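You operate a simulated robot arm through the tools that you are given. There is no shell and no other tool. Be economical: measure what you need, move in short steps, check, and stop when the job is done.

The job below is to be done with a simulated robot arm. You get a single attempt, and the scene is never put back.

JOB
Press the pin of the blue part flush and set the part back.
Fine: use the press; lever up before the slide comes out; leave them so.

It is judged by the outcome, as a careful person would: the job done as asked, and still so three seconds after it is handed in. It fails if anything else is knocked over, pushed out of place, dropped, spilled or broken.

ROBOT AND FRAMES
A 7-joint arm with a two-finger parallel gripper, fixed in place. Base frame: the origin is at the foot of the arm, x ahead of it, y to its left, z up; the work surface is at about z = 0. Lengths are in cm, angles in rad, forces in N, time in s.
With the tool pointing down near the work surface it reaches from about 22 to 58 cm from the base axis. Its first joint turns from -1.152 to 1.152 rad. Payload 2.5 kg.
Tool frame: the origin (TCP) lies between the finger pads and is the grasp point; the fingertips stand 2.3 cm ahead of it; z points along the fingers, y is the line along which they close. The gripper opens to 9.4 cm. The fingers are 3.8 cm wide and 1 cm thick; the gripper's body (5.4 by 9.6 cm) begins 3.9 cm behind the TCP.
Orientation is told as [roll, pitch, yaw] about the base's x, y, z axes, in that order, counted from this pose: with the fingers straight down and closing along the base's y, the tool's x points along the base's -x, its y along +y and its z along -z.

CONTROLS
- The arm moves only by the tool nudge_tool. Its argument "deltas" is a list of rows, each a list of 7 numbers: the turn, a rotation vector about the base's x, y, z in rad, then the shift along the base's x, y, z in mm, then the finger opening in mm, from 0 to 94. In form: [[ax, ay, az, dx, dy, dz, grip], ...]. A call has 1 to 8 rows; each row is the pose to reach, as a shift and turn from the pose commanded when the call began. A row lasts 0.2 s, in which the tool goes at most 5 cm and 0.15 rad; a call with a longer step from one row to the next is refused whole, and so is a gripper value outside its range. A pose out of reach is approached as far as the arm can. The call stops where the force on the tool passes 70 N (or 10 N more than at its start, if that is more) or the arm is blocked; 0.2 s more then pass. Each finger travels about 10.8 cm/s and halts on what it meets, pressing with about 20 N; the grip force reading is that of the motor and also rises with nothing between the fingers. The clock runs only during rows and for 0.2 s after the last one: add rows that repeat a pose to give the fingers time. The reply holds the time, the measured pose of the TCP, the force on the tool along the base axes, the opening and the grip force, in the units named above and with some noise.
- Cameras (640 x 400 px; columns grow to the right, rows downward): "scene" is fixed at [13.22, -41.34, 56.31]; the picture's right is [0.74, -0.67, 0.00], its down [-0.26, -0.28, -0.92] and it looks along [0.62, 0.68, -0.38] (base axes); focal length 275 px, centre (320, 200). "wrist" rides on the gripper at [8.6, 1.6, -7.5] in the tool frame; the picture's right is [-0.18, 0.98, 0.00], its down [-0.58, -0.11, -0.81] and it looks along [-0.79, -0.15, 0.59] (tool axes); focal length 243 px, centre (320, 200). There is no depth. A picture from a camera that has moved, and an enlarged one, comes with that camera's place and axes in the base frame and with its lens.
- get_image(camera): a new picture of that camera. No time passes.
- close_up(camera, box): a new picture of the part [left, top, right, bottom] of that camera's present view, enlarged. No time passes.
- sign_off(): hands the job in; it is judged then, once.

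Work in short steps. Places have to be worked out from the pictures, the camera data and where the tool is seen: move nearer, look again, correct. Check each grasp and each placing, and mend what went wrong. You have 120 turns and 76 pictures in all, those below and enlarged ones among them. Open the gripper and draw the arm clear of the work before you hand the job in, unless the task says otherwise; then end with one line.

The tools are called after ">>>" as a command line: name --pt "numbers of a row" for each row, then --argument value for the rest, lists and objects as JSON in quotes. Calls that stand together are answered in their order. nudge_tool: Moves the arm, as the interface text tells. Its arguments: {"type":"object","properties":{"deltas":{"type":"array","items":{"type":"array","items":{"type":"number"}}}},"required":["deltas"]} The other tools are called the same way: get_image (camera) takes a picture; close_up (camera, box) takes an enlarged picture of a part of a camera's view; sign_off () hands the job in.

At the start:

```text
time_s: 0.0
tcp_pos: [32.74, 8.68, 48.97]
ee_rot: [-0.002, -0.001, 0.0]
ft_force: [1.1, -1.6, -0.2]
gripper_width: 9.39
gripper_force: 0.1
```

scene: 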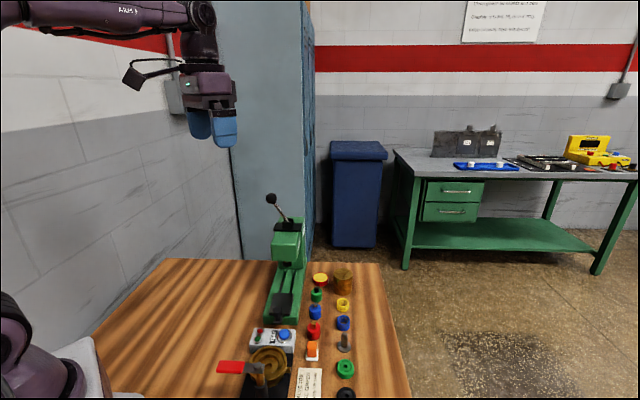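
wrist: 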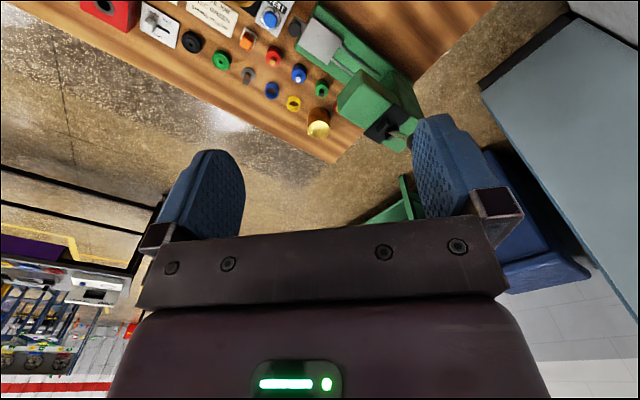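

The pictures show a green lever press, a row of coloured parts and a slide/jig. I take enlarged views first.

>>> close_up --camera "scene" --box '[210, 180, 410, 305]'

>>> close_up --camera "scene" --box '[210, 275, 410, 400]'

>>> close_up --camera "wrist" --box '[60, 0, 440, 238]'

```text
3.20 times, centred on (310, 242) of scene
camera zoom: at [13.22, -41.34, 56.31], right [0.74, -0.67, 0.0], down [-0.26, -0.28, -0.92], along [0.62, 0.68, -0.38], focal length 880 px, centre (352, 64)
```

zoom: 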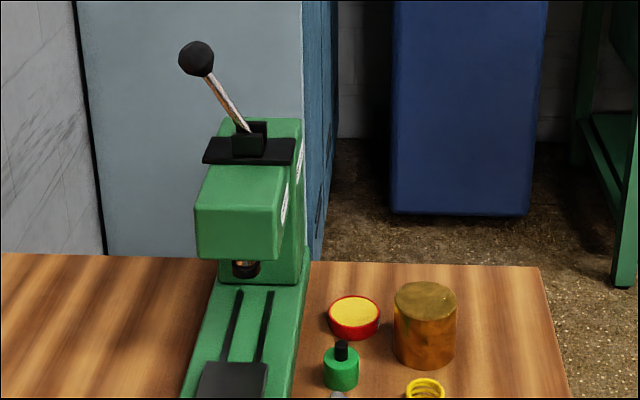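

```text
3.20 times, centred on (310, 338) of scene
camera zoom: at [13.22, -41.34, 56.31], right [0.74, -0.67, 0.0], down [-0.26, -0.28, -0.92], along [0.62, 0.68, -0.38], focal length 880 px, centre (352, -240)
```

zoom: 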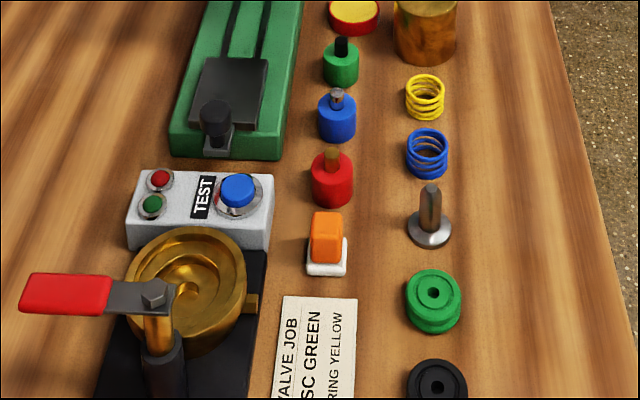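

```text
1.68 times, centred on (250, 119) of wrist
camera zoom: at [24.04, 10.34, 56.41], right [0.18, 0.98, 0.0], down [0.58, -0.11, 0.81], along [0.79, -0.15, -0.59], focal length 408 px, centre (438, 336)
```

zoom: 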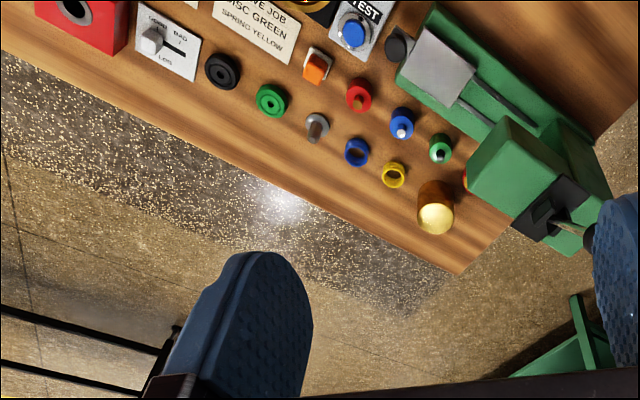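

Estimated so far: the blue part is near (49, 0), and the press rail runs at about 45° from a knob near (40, 4) to a ram near (51, 15). I turn the tool 45° and come lower to look along the rail.

>>> nudge_tool --pt "0 0 0.13 -5 -18 -30 94" --pt "0 0 0.26 -9 -36 -60 94" --pt "0 0 0.39 -14 -54 -90 94" --pt "0 0 0.52 -18 -72 -120 94" --pt "0 0 0.65 -23 -90 -150 94" --pt "0 0 0.785 -27 -107 -180 94" --pt "0 0 0.785 -27 -107 -180 94"

>>> get_image --camera "wrist"

```text
time_s: 1.6
tcp_pos: [30.06, -2.08, 30.72]
ee_rot: [-0.001, 0.0, 0.788]
ft_force: [0.7, 0.6, 0.2]
gripper_width: 9.39
gripper_force: 0.1
```

```text
70 pictures are left
camera wrist: at [22.75, -7.03, 38.35], right [-0.57, 0.82, 0.0], down [0.49, 0.33, 0.81], along [0.66, 0.46, -0.59], focal length 243 px, centre (320, 200)
```

wrist: 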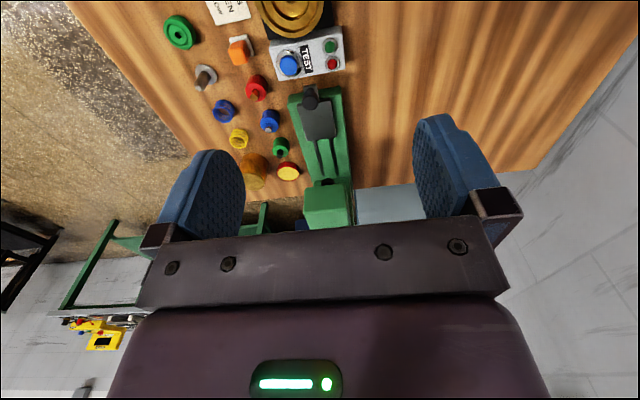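

>>> close_up --camera "wrist" --box '[200, 70, 400, 195]'

```text
3.20 times, centred on (300, 132) of wrist
camera zoom: at [22.75, -7.03, 38.35], right [-0.57, 0.82, 0.0], down [0.49, 0.33, 0.81], along [0.66, 0.46, -0.59], focal length 776 px, centre (384, 416)
```

zoom: 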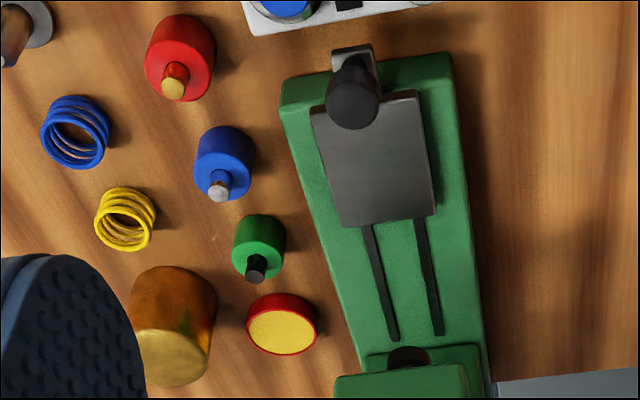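

The views agree: blue part at about (49.2, 0.6), slide plate centre (43.7, 7.3), rail at 45°. I move above the blue part with the fingers closing across the row.

>>> nudge_tool --pt "0 0 0 32 5 -30 60" --pt "0 0 0 64 9 -60 60" --pt "0 0 0 96 13 -90 60" --pt "0 0 0 128 18 -120 60" --pt "0 0 0 160 23 -150 60" --pt "0 0 0 190 27 -180 60" --pt "0 0 0 190 27 -180 60"

>>> get_image --camera "wrist"

>>> close_up --camera "scene" --box '[210, 180, 410, 305]'

```text
time_s: 3.2
tcp_pos: [48.93, 0.65, 12.89]
ee_rot: [-0.001, 0.002, 0.785]
ft_force: [0.1, 0.0, -0.6]
gripper_width: 5.98
gripper_force: 0.0
```

```text
68 pictures are left
camera wrist: at [41.64, -4.28, 20.33], right [-0.56, 0.83, 0.0], down [0.49, 0.33, 0.81], along [0.67, 0.46, -0.59], focal length 243 px, centre (320, 200)
```

wrist: 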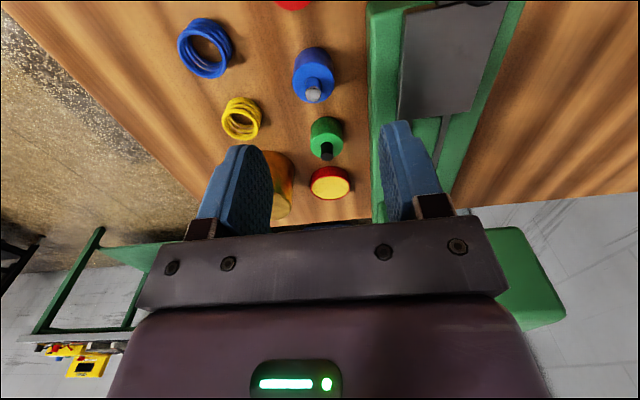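

```text
3.20 times, centred on (310, 242) of scene
camera zoom: at [13.22, -41.34, 56.31], right [0.74, -0.67, 0.0], down [-0.26, -0.28, -0.92], along [0.62, 0.68, -0.38], focal length 880 px, centre (352, 64)
```

zoom: 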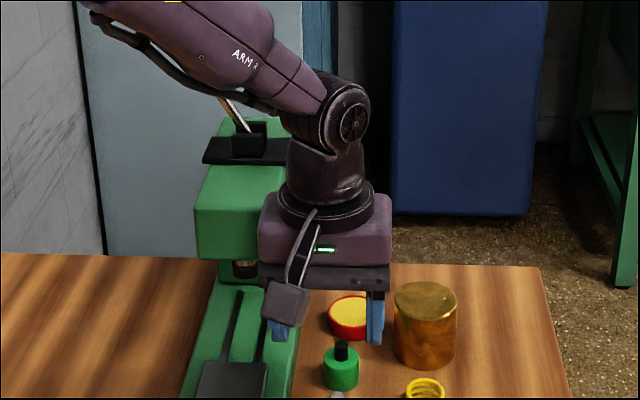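

Refined part centre is (49.6, 0.7), about 3.2 cm across. I descend with a 50 mm opening, which leaves clearance to the press base.

>>> nudge_tool --pt "0 0 0 6 1 -30 50" --pt "0 0 0 6 1 -60 50" --pt "0 0 0 6 1 -75 50"

>>> get_image --camera "wrist"

```text
time_s: 4.0
tcp_pos: [49.52, 0.86, 5.42]
ee_rot: [-0.001, -0.001, 0.785]
ft_force: [-0.1, -0.6, -0.4]
gripper_width: 5.0
gripper_force: 0.0
```

```text
66 pictures are left
camera wrist: at [42.26, -4.15, 12.93], right [-0.56, 0.83, 0.0], down [0.49, 0.33, 0.81], along [0.67, 0.46, -0.59], focal length 243 px, centre (320, 200)
```

wrist: 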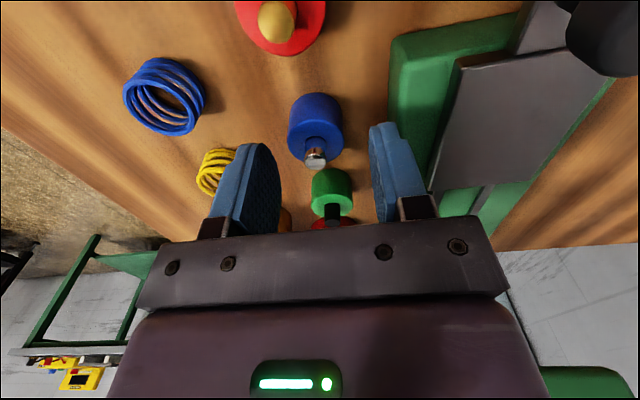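

The part sits centred between the fingers, body about 2.8 cm tall and pin tip near 4.3 cm. I lower and close.

>>> nudge_tool --pt "0 0 0 0 -1 -15 50" --pt "0 0 0 0 -1 -28 50" --pt "0 0 0 0 -1 -28 25" --pt "0 0 0 0 -1 -28 20" --pt "0 0 0 0 -1 -28 20"

>>> get_image --camera "wrist"

```text
time_s: 5.2
tcp_pos: [49.55, 0.71, 2.7]
ee_rot: [-0.001, -0.001, 0.786]
ft_force: [-0.2, -1.0, 2.8]
gripper_width: 3.12
gripper_force: 20.5
```

```text
65 pictures are left
camera wrist: at [42.31, -4.27, 10.14], right [-0.56, 0.83, 0.0], down [0.49, 0.33, 0.81], along [0.67, 0.46, -0.59], focal length 243 px, centre (320, 200)
```

wrist: 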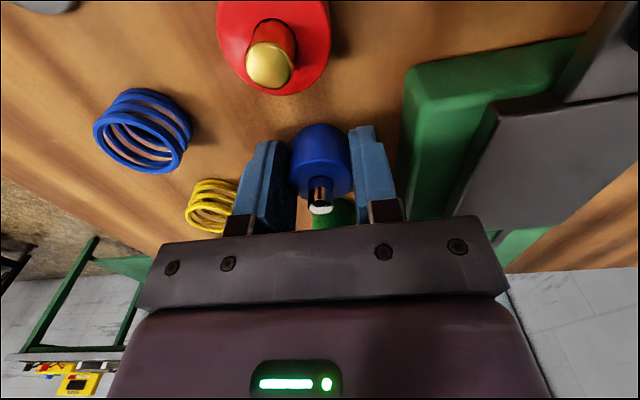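

Gripped at 3.12 cm; the home pose is TCP (49.55, 0.71, 2.70). I lift and move above the slide plate.

>>> nudge_tool --pt "0 0 0 0 0 40 20" --pt "0 0 0 0 0 80 20" --pt "0 0 0 -20 22 90 20" --pt "0 0 0 -40 44 90 20" --pt "0 0 0 -58 66 90 20" --pt "0 0 0 -58 66 90 20"

>>> get_image --camera "wrist"

>>> close_up --camera "scene" --box '[200, 210, 360, 310]'

```text
time_s: 6.6
tcp_pos: [43.74, 7.47, 11.76]
ee_rot: [0.0, -0.001, 0.785]
ft_force: [-0.1, 0.1, -1.4]
gripper_width: 3.12
gripper_force: 19.9
```

```text
64 pictures are left
camera wrist: at [36.47, 2.4, 19.26], right [-0.56, 0.83, 0.0], down [0.49, 0.33, 0.81], along [0.67, 0.46, -0.59], focal length 243 px, centre (320, 200)
```

wrist: 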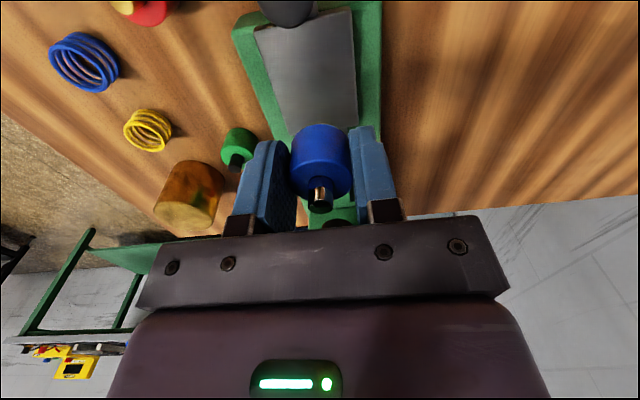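

```text
4.00 times, centred on (280, 260) of scene
camera zoom: at [13.22, -41.34, 56.31], right [0.74, -0.67, 0.0], down [-0.26, -0.28, -0.92], along [0.62, 0.68, -0.38], focal length 1100 px, centre (480, -40)
```

zoom: 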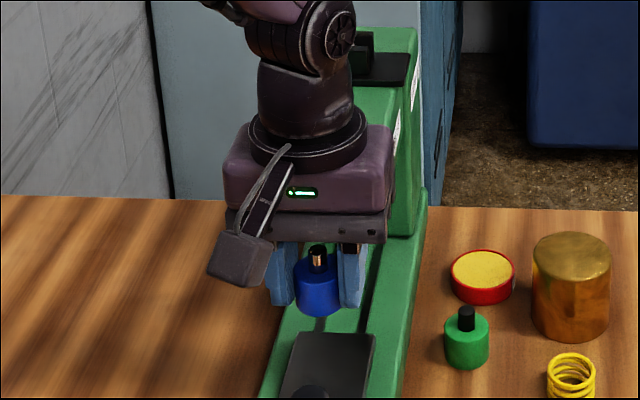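

I look closely at the plate for a nest or mark before lowering.

>>> close_up --camera "wrist" --box '[230, 0, 390, 100]'

>>> close_up --camera "scene" --box '[250, 280, 330, 330]'

```text
4.00 times, centred on (310, 50) of wrist
camera zoom: at [36.47, 2.4, 19.26], right [-0.56, 0.83, 0.0], down [0.49, 0.33, 0.81], along [0.67, 0.46, -0.59], focal length 970 px, centre (360, 800)
```

zoom: 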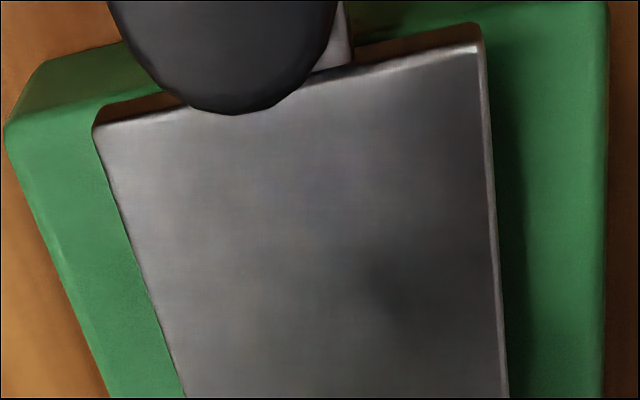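

```text
8.00 times, centred on (290, 305) of scene
camera zoom: at [13.22, -41.34, 56.31], right [0.74, -0.67, 0.0], down [-0.26, -0.28, -0.92], along [0.62, 0.68, -0.38], focal length 2200 px, centre (560, -640)
```

zoom: 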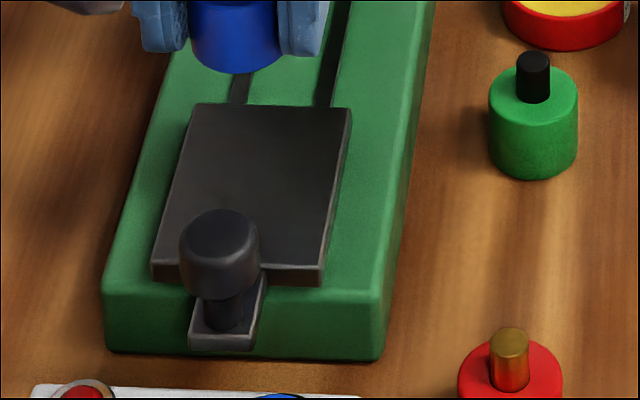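

The plate is flat with no nest, its centre near (43.95, 7.3). I go down there carefully, watching the force for contact.

>>> nudge_tool --pt "0 0 0 2 -2 -25 20" --pt "0 0 0 2 -2 -45 20" --pt "0 0 0 2 -2 -50 20" --pt "0 0 0 2 -2 -50 20"

>>> close_up --camera "scene" --box '[250, 270, 330, 320]'

```text
time_s: 7.6
tcp_pos: [44.15, 7.23, 6.81]
ee_rot: [0.0, -0.003, 0.785]
ft_force: [-3.6, 3.5, 16.0]
gripper_width: 3.14
gripper_force: 20.2
```

```text
8.00 times, centred on (290, 295) of scene
camera zoom: at [13.21, -41.34, 56.32], right [0.74, -0.67, 0.0], down [-0.26, -0.28, -0.92], along [0.62, 0.68, -0.38], focal length 2200 px, centre (560, -560)
```

zoom: 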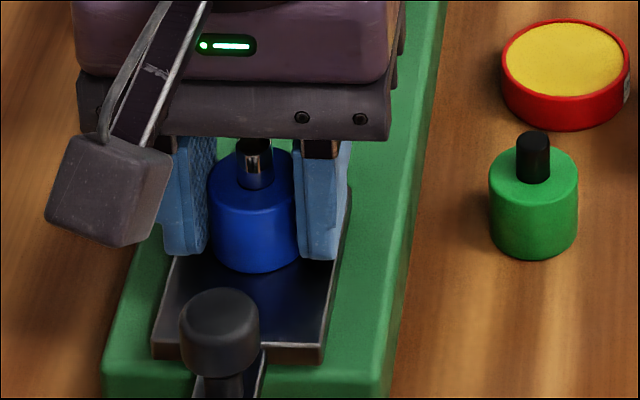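

Contact at TCP z 6.81 puts the plate top at about z 4.1. With that height the plate centre is about 0.8 cm nearer the knob than where the part is, so I lift slightly, shift back along the rail, and set it down.

>>> nudge_tool --pt "0 0 0 0 0 8 20" --pt "0 0 0 -6 -6 8 20" --pt "0 0 0 -6 -6 8 20" --pt "0 0 0 -6 -6 1 20" --pt "0 0 0 -6 -6 1 20"

>>> close_up --camera "scene" --box '[250, 270, 330, 320]'

```text
time_s: 8.8
tcp_pos: [43.38, 6.39, 6.79]
ee_rot: [-0.001, 0.001, 0.785]
ft_force: [-1.4, 0.2, 4.0]
gripper_width: 3.13
gripper_force: 20.1
```

```text
8.00 times, centred on (290, 295) of scene
camera zoom: at [13.21, -41.34, 56.31], right [0.74, -0.67, 0.0], down [-0.26, -0.28, -0.92], along [0.62, 0.68, -0.38], focal length 2200 px, centre (560, -560)
```

zoom: 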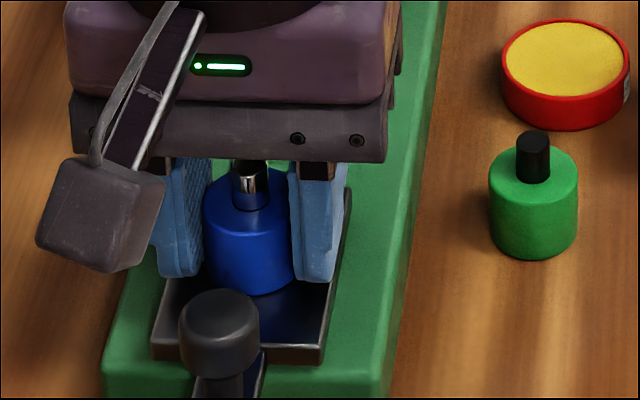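

Part now rests centred on the plate. I release it and rise straight up.

>>> nudge_tool --pt "0 0 0 0 0 0 40" --pt "0 0 0 0 0 0 50" --pt "0 0 0 0 0 30 50" --pt "0 0 0 0 0 70 50" --pt "0 0 0 -30 -30 90 50" --pt "0 0 0 -60 -60 90 50" --pt "0 0 0 -60 -60 90 50"

>>> get_image --camera "wrist"

>>> close_up --camera "scene" --box '[210, 180, 370, 280]'

```text
time_s: 10.4
tcp_pos: [37.2, 0.46, 15.77]
ee_rot: [-0.002, 0.0, 0.786]
ft_force: [-0.2, -0.1, 0.3]
gripper_width: 4.99
gripper_force: 0.0
```

```text
58 pictures are left
camera wrist: at [30.05, -4.44, 23.24], right [-0.57, 0.82, 0.0], down [0.49, 0.33, 0.81], along [0.67, 0.46, -0.59], focal length 243 px, centre (320, 200)
```

wrist: 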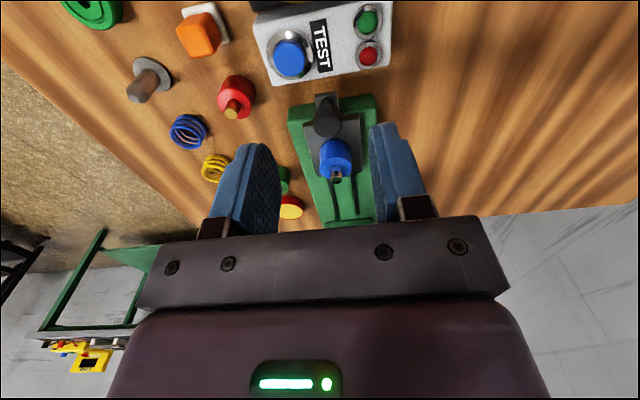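

```text
4.00 times, centred on (290, 230) of scene
camera zoom: at [13.21, -41.34, 56.31], right [0.74, -0.67, 0.0], down [-0.26, -0.28, -0.92], along [0.62, 0.68, -0.38], focal length 1100 px, centre (440, 80)
```

zoom: 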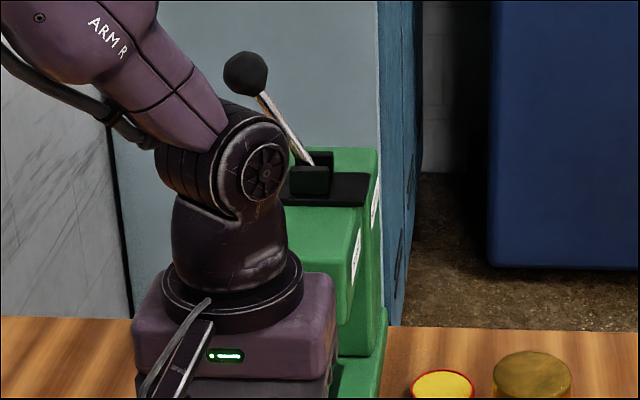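

Part stands on the plate. The press head overhangs, so a vertical gripper could hit it; I tilt the tool 0.52 rad with the fingers pointing toward the press and come in behind the knob.

>>> nudge_tool --pt "0.092 -0.092 0 0 0 -5 50" --pt "0.184 -0.184 0 0 0 -10 50" --pt "0.276 -0.276 0 2 2 -20 50" --pt "0.368 -0.368 0 4 4 -30 50" --pt "0.368 -0.368 0 4 4 -30 50"

>>> get_image --camera "wrist"

>>> close_up --camera "scene" --box '[210, 240, 370, 340]'

```text
time_s: 11.6
tcp_pos: [37.78, 0.85, 12.82]
ee_rot: [0.0, -0.521, 0.786]
ft_force: [0.2, 0.4, -0.1]
gripper_width: 4.98
gripper_force: 0.2
```

```text
56 pictures are left
camera wrist: at [28.75, -5.86, 14.92], right [-0.58, 0.81, 0.09], down [0.15, 0.0, 0.99], along [0.8, 0.59, -0.12], focal length 243 px, centre (320, 200)
```

wrist: 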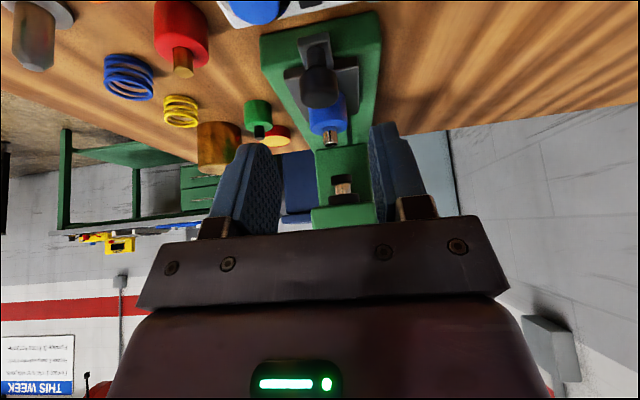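

```text
4.00 times, centred on (290, 290) of scene
camera zoom: at [13.21, -41.34, 56.31], right [0.74, -0.67, 0.0], down [-0.26, -0.28, -0.92], along [0.62, 0.68, -0.38], focal length 1100 px, centre (440, -160)
```

zoom: 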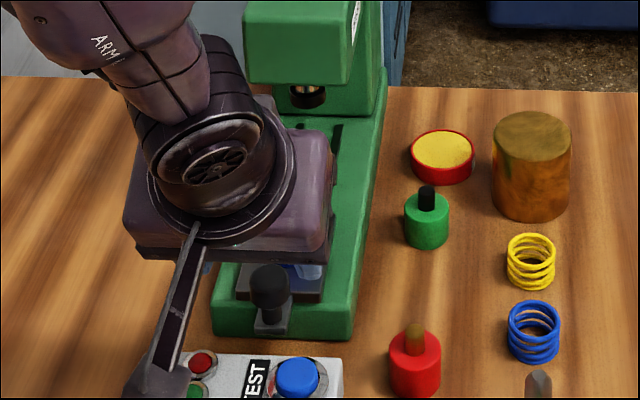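

Geometry: ram tip near (50.2, 13.5, 9.4), head front at about (46.8, 10.1) with its underside at z 13, and knob centre about (39.7, 2.8). The valve handle sits below the wrist camera at z ~8.5, so I use only a small tilt. I close the fingers and drop behind the knob to push it.

>>> nudge_tool --pt "-0.092 0.092 0 -4 -4 0 0" --pt "-0.184 0.184 0 -9 -8 0 0" --pt "-0.262 0.262 0 -14 -12 0 0" --pt "-0.262 0.262 0 -14 -12 -20 0"

>>> get_image --camera "wrist"

>>> close_up --camera "scene" --box '[200, 280, 360, 380]'

```text
time_s: 12.6
tcp_pos: [36.3, -0.38, 10.96]
ee_rot: [0.002, -0.149, 0.782]
ft_force: [-1.0, -0.5, -0.3]
gripper_width: 0.0
gripper_force: 20.0
```

```text
54 pictures are left
camera wrist: at [28.46, -6.08, 16.9], right [-0.57, 0.82, 0.03], down [0.4, 0.24, 0.88], along [0.72, 0.51, -0.47], focal length 243 px, centre (320, 200)
```

wrist: 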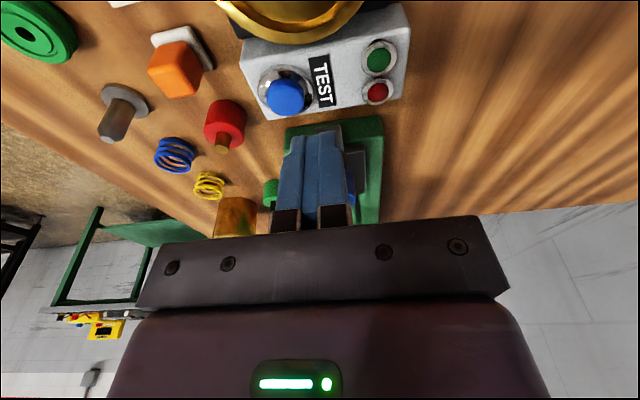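

```text
4.00 times, centred on (280, 330) of scene
camera zoom: at [13.22, -41.34, 56.31], right [0.74, -0.67, 0.0], down [-0.26, -0.28, -0.92], along [0.62, 0.68, -0.38], focal length 1100 px, centre (480, -320)
```

zoom: 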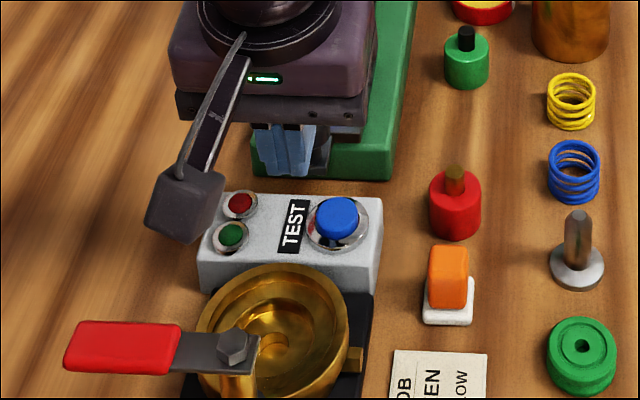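

Fingers line up with the knob laterally. The test box is below, its buttons near z 4, so I keep the tips at z ≥ 5, drop to TCP z 7.6 and advance gently to contact.

>>> nudge_tool --pt "0 0 0 0 0 -20 0" --pt "0 0 0 0 0 -33 0" --pt "0 0 0 0 0 -33 0" --pt "0 0 0 5 5 -33 0" --pt "0 0 0 11 11 -33 0" --pt "0 0 0 18 18 -33 0" --pt "0 0 0 18 18 -33 0"

>>> close_up --camera "scene" --box '[220, 270, 348, 350]'

```text
time_s: 14.2
tcp_pos: [38.14, 1.61, 7.43]
ee_rot: [0.001, -0.151, 0.786]
ft_force: [0.1, -0.5, -0.6]
gripper_width: 0.0
gripper_force: 20.1
```

```text
5.00 times, centred on (284, 310) of scene
camera zoom: at [13.22, -41.34, 56.31], right [0.74, -0.67, 0.0], down [-0.26, -0.28, -0.92], along [0.62, 0.68, -0.38], focal length 1375 px, centre (500, -350)
```

zoom: 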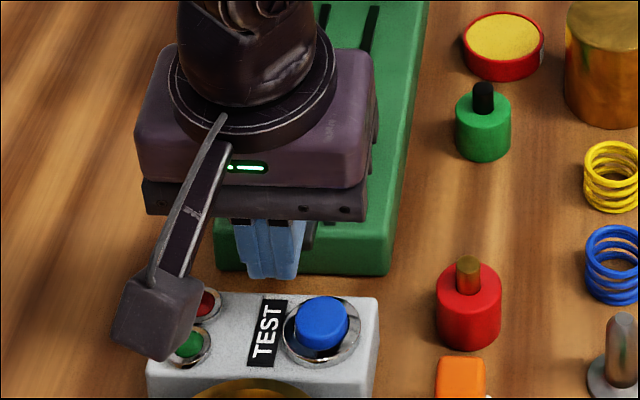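

No contact force yet. I advance a further 2 cm and check whether the knob moves ahead of the fingers.

>>> nudge_tool --pt "0 0 0 5 4 0 0" --pt "0 0 0 10 8 0 0" --pt "0 0 0 15 13 0 0" --pt "0 0 0 15 13 0 0"

>>> get_image --camera "wrist"

```text
time_s: 15.2
tcp_pos: [39.81, 2.78, 7.31]
ee_rot: [0.001, -0.15, 0.785]
ft_force: [-0.6, -0.1, 0.9]
gripper_width: 0.0
gripper_force: 20.6
```

```text
51 pictures are left
camera wrist: at [31.78, -2.92, 13.49], right [-0.57, 0.82, 0.03], down [0.4, 0.24, 0.88], along [0.72, 0.51, -0.47], focal length 243 px, centre (320, 200)
```

wrist: 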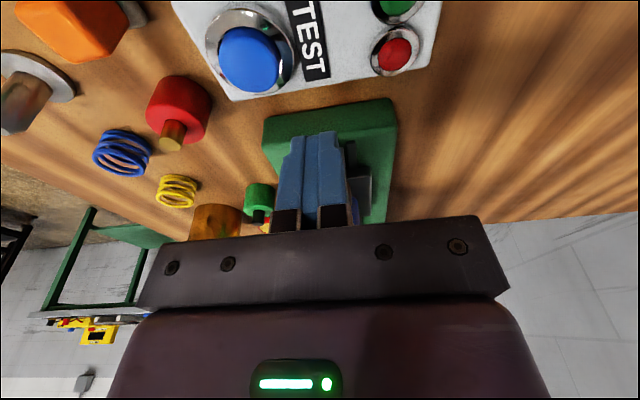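

The TCP is now where the knob was and the slide has moved freely. I continue pushing at the same gentle pace.

>>> nudge_tool --pt "0 0 0 4 4 1 0" --pt "0 0 0 8 8 2 0" --pt "0 0 0 12 12 2 0" --pt "0 0 0 16 17 2 0" --pt "0 0 0 20 22 2 0" --pt "0 0 0 24 26 2 0" --pt "0 0 0 27 29 2 0" --pt "0 0 0 27 29 2 0"

>>> close_up --camera "scene" --box '[220, 220, 348, 300]'

>>> get_image --camera "wrist"

```text
time_s: 17.0
tcp_pos: [42.34, 5.77, 7.63]
ee_rot: [0.001, -0.149, 0.786]
ft_force: [-0.6, -0.7, -0.7]
gripper_width: 0.01
gripper_force: 20.7
```

```text
5.00 times, centred on (284, 260) of scene
camera zoom: at [13.22, -41.34, 56.31], right [0.74, -0.67, 0.0], down [-0.26, -0.28, -0.92], along [0.62, 0.68, -0.38], focal length 1375 px, centre (500, -100)
```

zoom: 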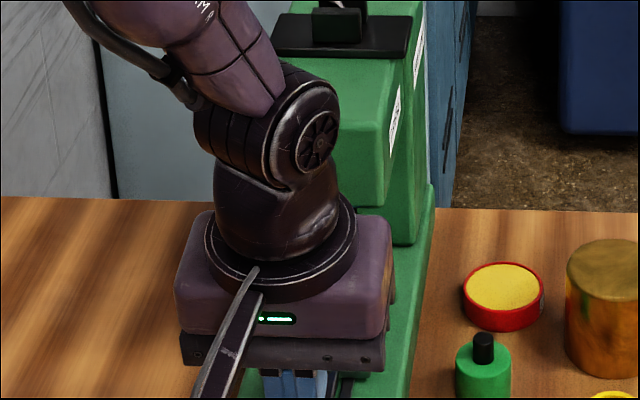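

```text
49 pictures are left
camera wrist: at [34.44, 0.0, 13.71], right [-0.57, 0.82, 0.03], down [0.4, 0.24, 0.88], along [0.72, 0.51, -0.47], focal length 243 px, centre (320, 200)
```

wrist: 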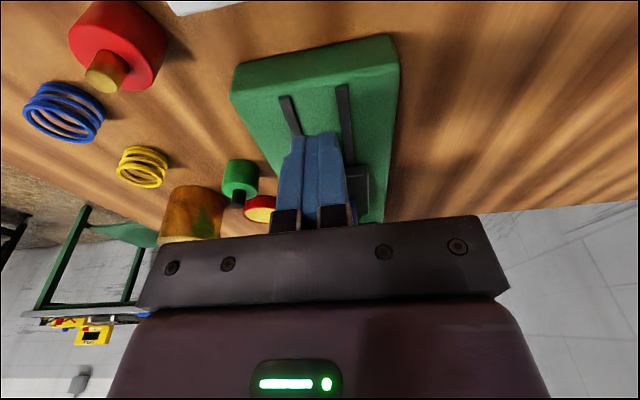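

The slide is clearly moving in. I push on slowly until I feel the end stop.

>>> nudge_tool --pt "0 0 0 4 4 0 0" --pt "0 0 0 8 8 0 0" --pt "0 0 0 12 12 0 0" --pt "0 0 0 15 15 0 0" --pt "0 0 0 18 18 0 0" --pt "0 0 0 18 18 0 0"

>>> get_image --camera "wrist"

```text
time_s: 18.4
tcp_pos: [44.2, 7.52, 7.64]
ee_rot: [0.001, -0.15, 0.785]
ft_force: [-0.1, -0.3, 0.0]
gripper_width: 0.0
gripper_force: 20.0
```

```text
48 pictures are left
camera wrist: at [36.22, 1.86, 13.68], right [-0.57, 0.82, 0.03], down [0.4, 0.24, 0.88], along [0.72, 0.51, -0.47], focal length 243 px, centre (320, 200)
```

wrist: 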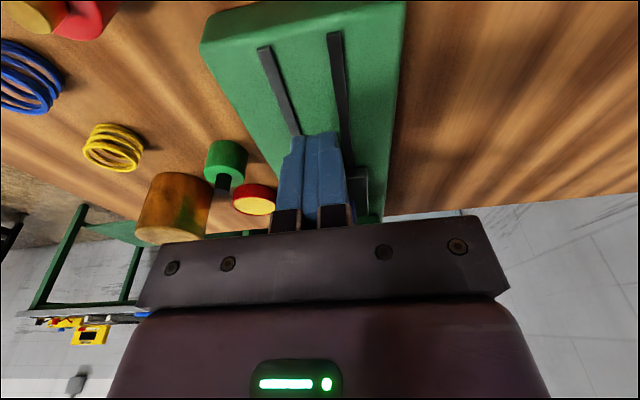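

Still no stop felt; I push a few more millimetres, small enough to stay clear of the head.

>>> nudge_tool --pt "0 0 0 2 2 0 0" --pt "0 0 0 4 4 0 0" --pt "0 0 0 4 4 0 0"

>>> close_up --camera "scene" --box '[220, 200, 348, 280]'

```text
time_s: 19.2
tcp_pos: [44.4, 7.72, 7.41]
ee_rot: [0.002, -0.142, 0.784]
ft_force: [-15.0, -14.3, 5.2]
gripper_width: 0.0
gripper_force: 19.6
```

```text
5.00 times, centred on (284, 240) of scene
camera zoom: at [13.21, -41.34, 56.32], right [0.74, -0.67, 0.0], down [-0.26, -0.28, -0.92], along [0.62, 0.68, -0.38], focal length 1375 px, centre (500, 0)
```

zoom: 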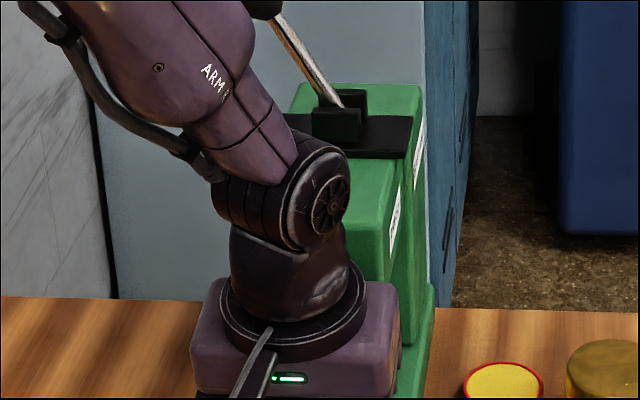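

A 20 N reaction along the rail at the predicted end: the stop. I back off along the rail, rise, and look under the head.

>>> nudge_tool --pt "0 0 0 -20 -20 0 0" --pt "0 0 0 -45 -45 10 0" --pt "0 0 0 -75 -75 20 0" --pt "0 0 0 -105 -105 25 0" --pt "0 0 0 -105 -105 25 0"

>>> get_image --camera "wrist"

>>> close_up --camera "scene" --box '[220, 180, 348, 260]'

>>> close_up --camera "scene" --box '[240, 240, 336, 300]'

```text
time_s: 20.4
tcp_pos: [34.18, -2.58, 9.98]
ee_rot: [-0.001, -0.151, 0.785]
ft_force: [0.4, 0.3, -0.2]
gripper_width: 0.0
gripper_force: 20.0
```

```text
46 pictures are left
camera wrist: at [26.13, -8.26, 16.0], right [-0.57, 0.82, 0.03], down [0.4, 0.24, 0.88], along [0.72, 0.51, -0.47], focal length 243 px, centre (320, 200)
```

wrist: 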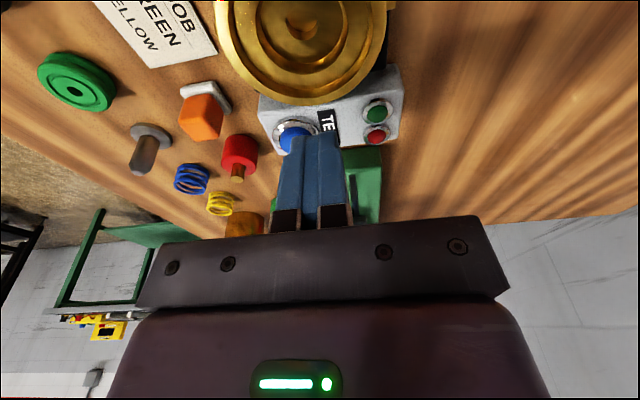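

```text
5.00 times, centred on (284, 220) of scene
camera zoom: at [13.21, -41.34, 56.31], right [0.74, -0.67, 0.0], down [-0.26, -0.28, -0.92], along [0.62, 0.68, -0.38], focal length 1375 px, centre (500, 100)
```

zoom: 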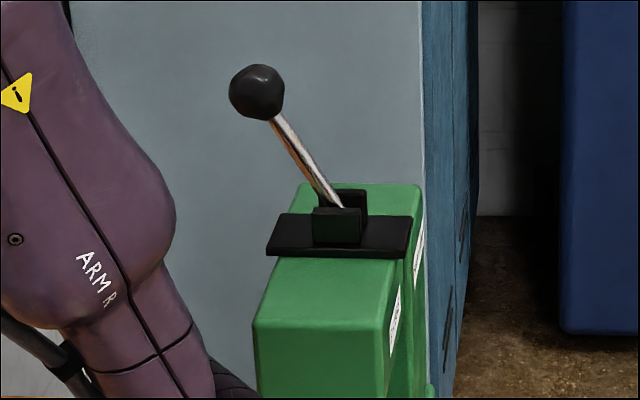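

```text
6.67 times, centred on (288, 270) of scene
camera zoom: at [13.21, -41.34, 56.31], right [0.74, -0.67, 0.0], down [-0.26, -0.28, -0.92], along [0.62, 0.68, -0.38], focal length 1833 px, centre (533, -267)
```

zoom: 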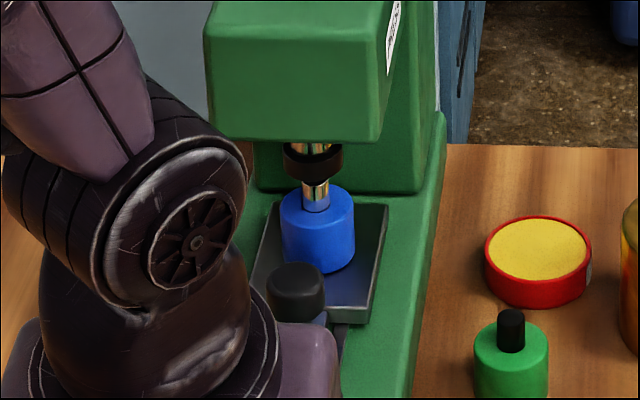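

The part with its pin stands squarely under the ram. The lever pivots between cheeks set along the rail, so it swings sideways to the left, with the ball near (51.6, 21.4, 27). I rise and move to view it with the wrist camera.

>>> nudge_tool --pt "-0.04 0.04 0 0 0 45 0" --pt "-0.08 0.08 0 0 0 90 0" --pt "-0.106 0.106 0 0 10 135 0" --pt "-0.106 0.106 0 10 30 175 0" --pt "-0.106 0.106 0 30 60 205 0" --pt "-0.106 0.106 0 50 100 220 0" --pt "-0.106 0.106 0 65 140 220 0" --pt "-0.106 0.106 0 65 140 220 0"

>>> get_image --camera "wrist"

>>> get_image --camera "scene"

```text
time_s: 22.2
tcp_pos: [40.46, 11.42, 32.11]
ee_rot: [-0.001, -0.002, 0.785]
ft_force: [0.7, -0.4, 1.1]
gripper_width: 0.0
gripper_force: 20.5
```

```text
43 pictures are left
camera wrist: at [33.27, 6.49, 39.59], right [-0.56, 0.83, 0.0], down [0.49, 0.33, 0.81], along [0.67, 0.45, -0.59], focal length 243 px, centre (320, 200)
```

wrist: 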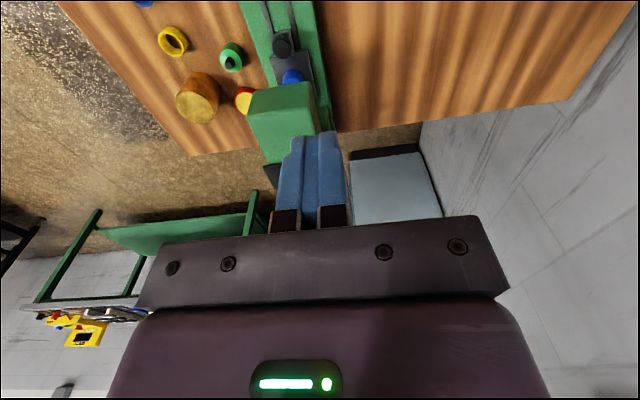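

```text
42 pictures are left
```

scene: 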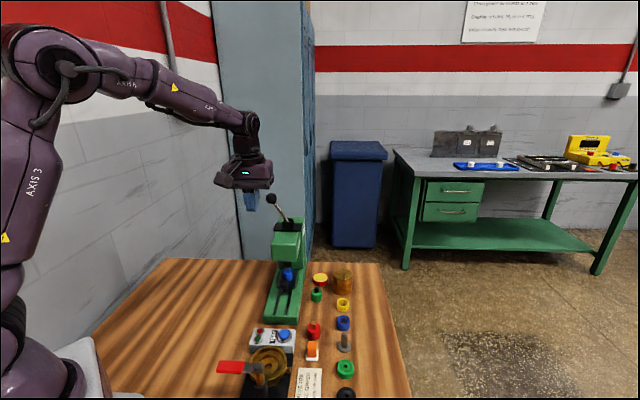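

The lever is hidden behind the closed fingers; I open them and shift a bit left.

>>> nudge_tool --pt "0 0 0 -10 15 10 50" --pt "0 0 0 -20 30 20 94" --pt "0 0 0 -20 30 20 94"

>>> close_up --camera "wrist" --box '[200, 60, 440, 210]'

```text
time_s: 23.0
tcp_pos: [38.45, 14.43, 34.21]
ee_rot: [0.0, -0.001, 0.784]
ft_force: [0.1, -0.3, -0.5]
gripper_width: 9.38
gripper_force: 0.1
```

```text
2.67 times, centred on (320, 135) of wrist
camera zoom: at [31.28, 9.5, 41.69], right [-0.56, 0.83, 0.0], down [0.49, 0.33, 0.81], along [0.67, 0.46, -0.59], focal length 647 px, centre (320, 373)
```

zoom: 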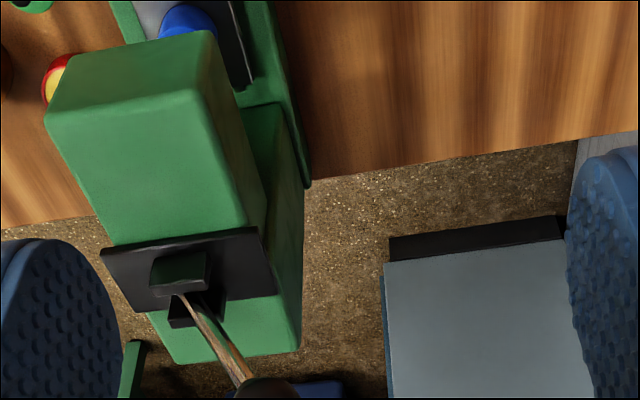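

>>> close_up --camera "wrist" --box '[240, 140, 400, 240]'

```text
4.00 times, centred on (320, 190) of wrist
camera zoom: at [31.28, 9.5, 41.69], right [-0.56, 0.83, 0.0], down [0.49, 0.33, 0.81], along [0.67, 0.46, -0.59], focal length 970 px, centre (320, 240)
```

zoom: 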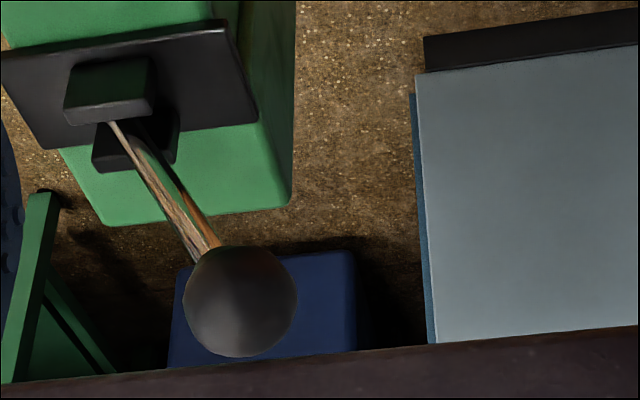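

Ball centre is at about (51.0, 20.4, 27.4), 3.1 cm across, pivot near (54.2, 17.2, 20). I will straddle the ball with the fingers closing along the rail, so the lever can turn between them; I yaw the tool by −1.57 while moving above it.

>>> nudge_tool --pt "0 0 -0.145 0 5 10 94" --pt "0 0 -0.29 0 10 20 94" --pt "0 0 -0.435 5 15 30 80" --pt "0 0 -0.58 15 20 40 70" --pt "0 0 -0.725 25 25 40 60" --pt "0 0 -0.87 35 30 40 60" --pt "0 0 -1.015 45 35 40 60" --pt "0 0 -1.16 55 40 40 60"

>>> nudge_tool --pt "0 0 -0.137 15 5 0 60" --pt "0 0 -0.274 35 10 0 60" --pt "0 0 -0.41 55 15 0 60" --pt "0 0 -0.41 70 20 0 60" --pt "0 0 -0.41 70 20 -20 60" --pt "0 0 -0.41 70 20 -20 60"

>>> get_image --camera "wrist"

>>> close_up --camera "scene" --box '[210, 130, 370, 230]'

```text
time_s: 24.8
tcp_pos: [44.02, 18.47, 38.22]
ee_rot: [-0.001, 0.0, -0.378]
ft_force: [-0.3, 0.7, -0.1]
gripper_width: 6.02
gripper_force: 0.0
```

```text
time_s: 26.2
tcp_pos: [51.03, 20.45, 36.43]
ee_rot: [0.0, 0.0, -0.786]
ft_force: [-0.5, -0.1, 0.0]
gripper_width: 5.99
gripper_force: 0.1
```

```text
39 pictures are left
camera wrist: at [46.12, 27.65, 43.73], right [0.82, 0.57, 0.0], down [0.33, -0.49, 0.81], along [0.46, -0.67, -0.59], focal length 243 px, centre (320, 200)
```

wrist: 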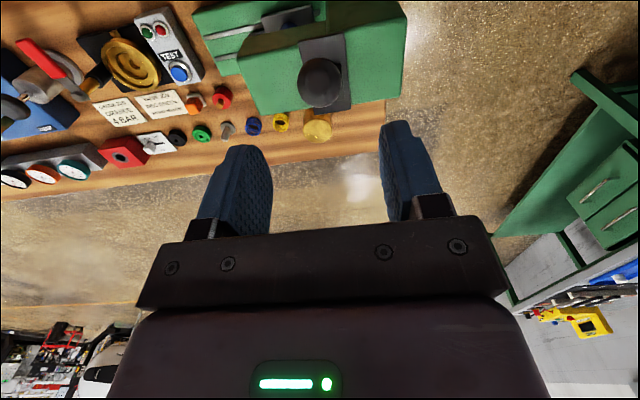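

```text
4.00 times, centred on (290, 180) of scene
camera zoom: at [13.22, -41.34, 56.31], right [0.74, -0.67, 0.0], down [-0.26, -0.28, -0.92], along [0.62, 0.68, -0.38], focal length 1100 px, centre (440, 280)
```

zoom: 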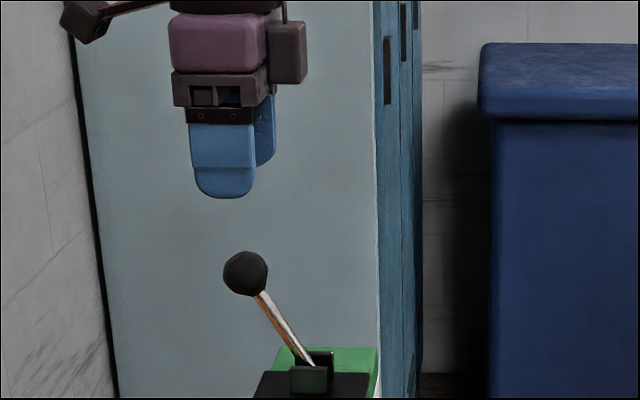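

The ball triangulates to (51.2, 20.4, 27.4), directly below the fingers. I descend straddling it, then close gently.

>>> nudge_tool --pt "0 0 0 1 0 -40 60" --pt "0 0 0 1 0 -75 60" --pt "0 0 0 1 0 -98 60" --pt "0 0 0 1 0 -98 60" --pt "0 0 0 1 0 -98 30" --pt "0 0 0 1 0 -98 20" --pt "0 0 0 1 0 -98 20"

>>> get_image --camera "wrist"

>>> close_up --camera "scene" --box '[210, 160, 370, 260]'

```text
time_s: 27.8
tcp_pos: [51.17, 20.31, 26.54]
ee_rot: [-0.01, 0.002, -0.786]
ft_force: [-26.6, -16.8, 4.0]
gripper_width: 3.15
gripper_force: 45.0
```

```text
37 pictures are left
camera wrist: at [46.23, 27.6, 33.97], right [0.83, 0.56, -0.01], down [0.34, -0.48, 0.81], along [0.45, -0.67, -0.59], focal length 243 px, centre (320, 200)
```

wrist: 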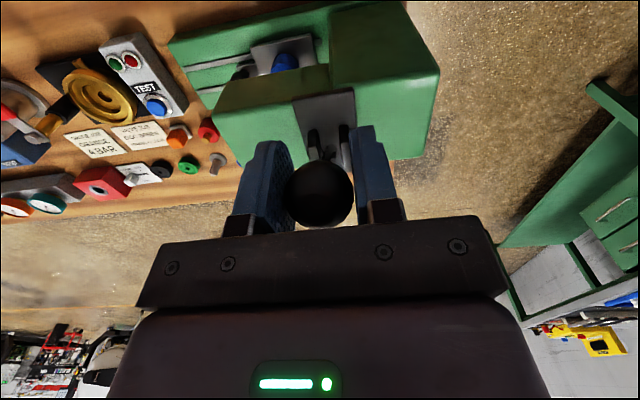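

```text
4.00 times, centred on (290, 210) of scene
camera zoom: at [13.21, -41.35, 56.31], right [0.74, -0.67, 0.0], down [-0.26, -0.28, -0.92], along [0.62, 0.68, -0.38], focal length 1100 px, centre (440, 160)
```

zoom: 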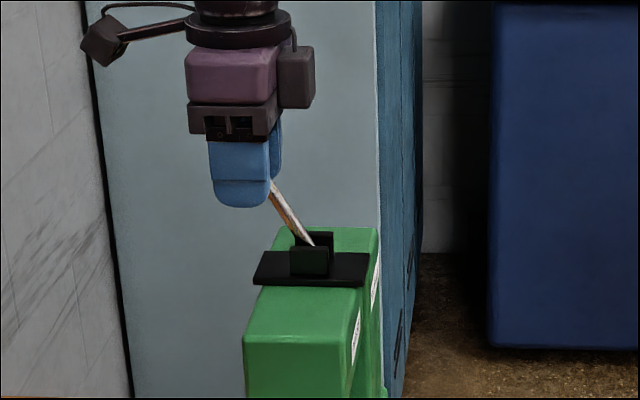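

Ball gripped at 3.15 cm but with a 31 N side load along the rail, so my centring is slightly off. I shift 2 mm back on each axis to relieve it.

>>> nudge_tool --pt "0 0 0 -2 -2 0 20" --pt "0 0 0 -2 -2 0 20"

```text
time_s: 28.4
tcp_pos: [50.98, 20.33, 26.48]
ee_rot: [0.004, 0.0, -0.785]
ft_force: [16.1, 4.6, -10.6]
gripper_width: 3.11
gripper_force: 44.3
```

Slightly over-corrected; I return 0.6 mm and start the lever along its arc by about 15°, watching the force.

>>> nudge_tool --pt "0 0 0 0.6 0.6 0 20" --pt "0 0 0 -1.5 2.7 -1.8 20" --pt "0 0 0 -3.6 4.8 -4 20" --pt "0 0 0 -5.6 6.8 -6.1 20" --pt "0 0 0 -7.5 8.7 -8.4 20" --pt "0 0 0 -9.4 10.6 -10.8 20" --pt "0 0 0 -11.2 12.4 -13.3 20"

>>> close_up --camera "scene" --box '[210, 180, 370, 280]'

```text
time_s: 30.0
tcp_pos: [50.08, 21.25, 25.48]
ee_rot: [0.01, -0.008, -0.787]
ft_force: [26.1, -11.6, 28.2]
gripper_width: 3.13
gripper_force: 44.9
```

```text
4.00 times, centred on (290, 230) of scene
camera zoom: at [13.2, -41.35, 56.31], right [0.74, -0.67, 0.0], down [-0.26, -0.28, -0.92], along [0.62, 0.68, -0.38], focal length 1100 px, centre (440, 80)
```

zoom: 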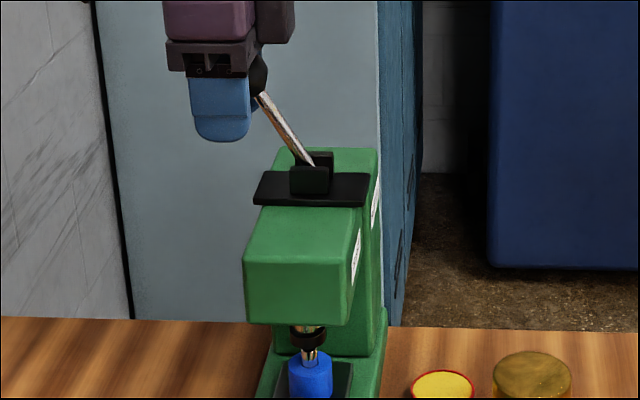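

The fingers slid across the ball while it hardly moved. I look closer at the ram and lever to see whether anything moved.

>>> close_up --camera "scene" --box '[240, 240, 336, 300]'

>>> get_image --camera "wrist"

```text
6.67 times, centred on (288, 270) of scene
camera zoom: at [13.2, -41.35, 56.31], right [0.74, -0.67, 0.0], down [-0.26, -0.28, -0.92], along [0.62, 0.68, -0.38], focal length 1833 px, centre (533, -267)
```

zoom: 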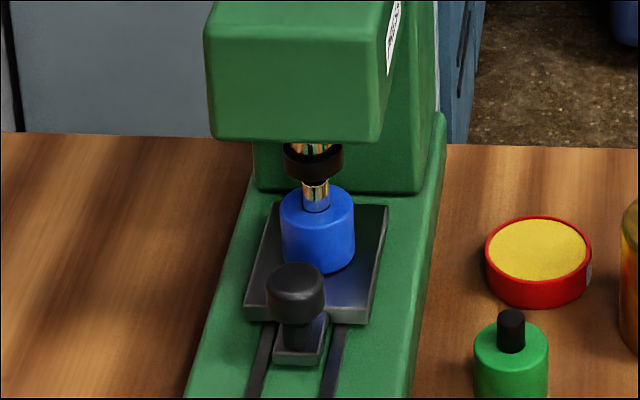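

```text
33 pictures are left
camera wrist: at [45.1, 28.59, 32.81], right [0.83, 0.56, 0.01], down [0.32, -0.49, 0.81], along [0.46, -0.67, -0.59], focal length 243 px, centre (320, 200)
```

wrist: 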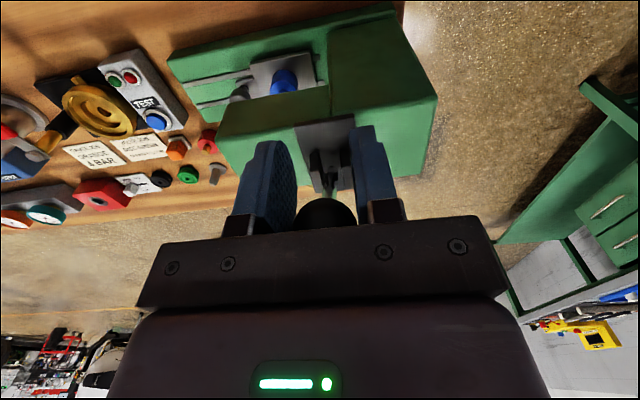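

The ram has not moved; the left-leaning position is apparently the lever's upper stop, so it must throw over to the right. I open, recentre on the ball and grip again.

>>> nudge_tool --pt "0 0 0 0 0 0 50" --pt "0 0 0 0 0 0 50" --pt "0 0 0 6 -6 7 50" --pt "0 0 0 11.8 -11.8 13.3 50" --pt "0 0 0 11.8 -11.8 13.3 25" --pt "0 0 0 11.8 -11.8 13.3 20" --pt "0 0 0 11.8 -11.8 13.3 20"

>>> get_image --camera "wrist"

```text
time_s: 31.6
tcp_pos: [50.92, 20.43, 26.39]
ee_rot: [0.001, 0.001, -0.784]
ft_force: [10.1, 5.9, -7.5]
gripper_width: 3.13
gripper_force: 45.5
```

```text
32 pictures are left
camera wrist: at [46.07, 27.63, 33.8], right [0.82, 0.57, 0.0], down [0.33, -0.49, 0.81], along [0.46, -0.66, -0.59], focal length 243 px, centre (320, 200)
```

wrist: 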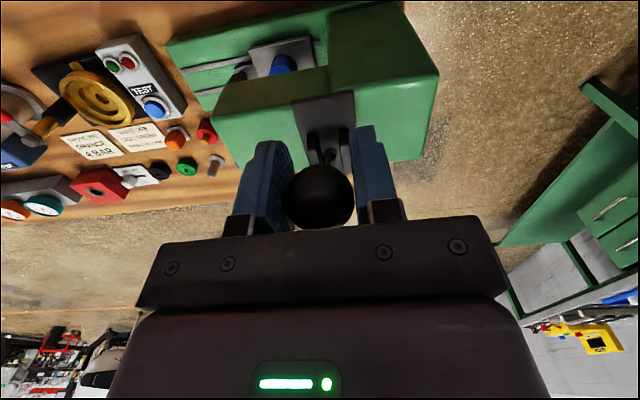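

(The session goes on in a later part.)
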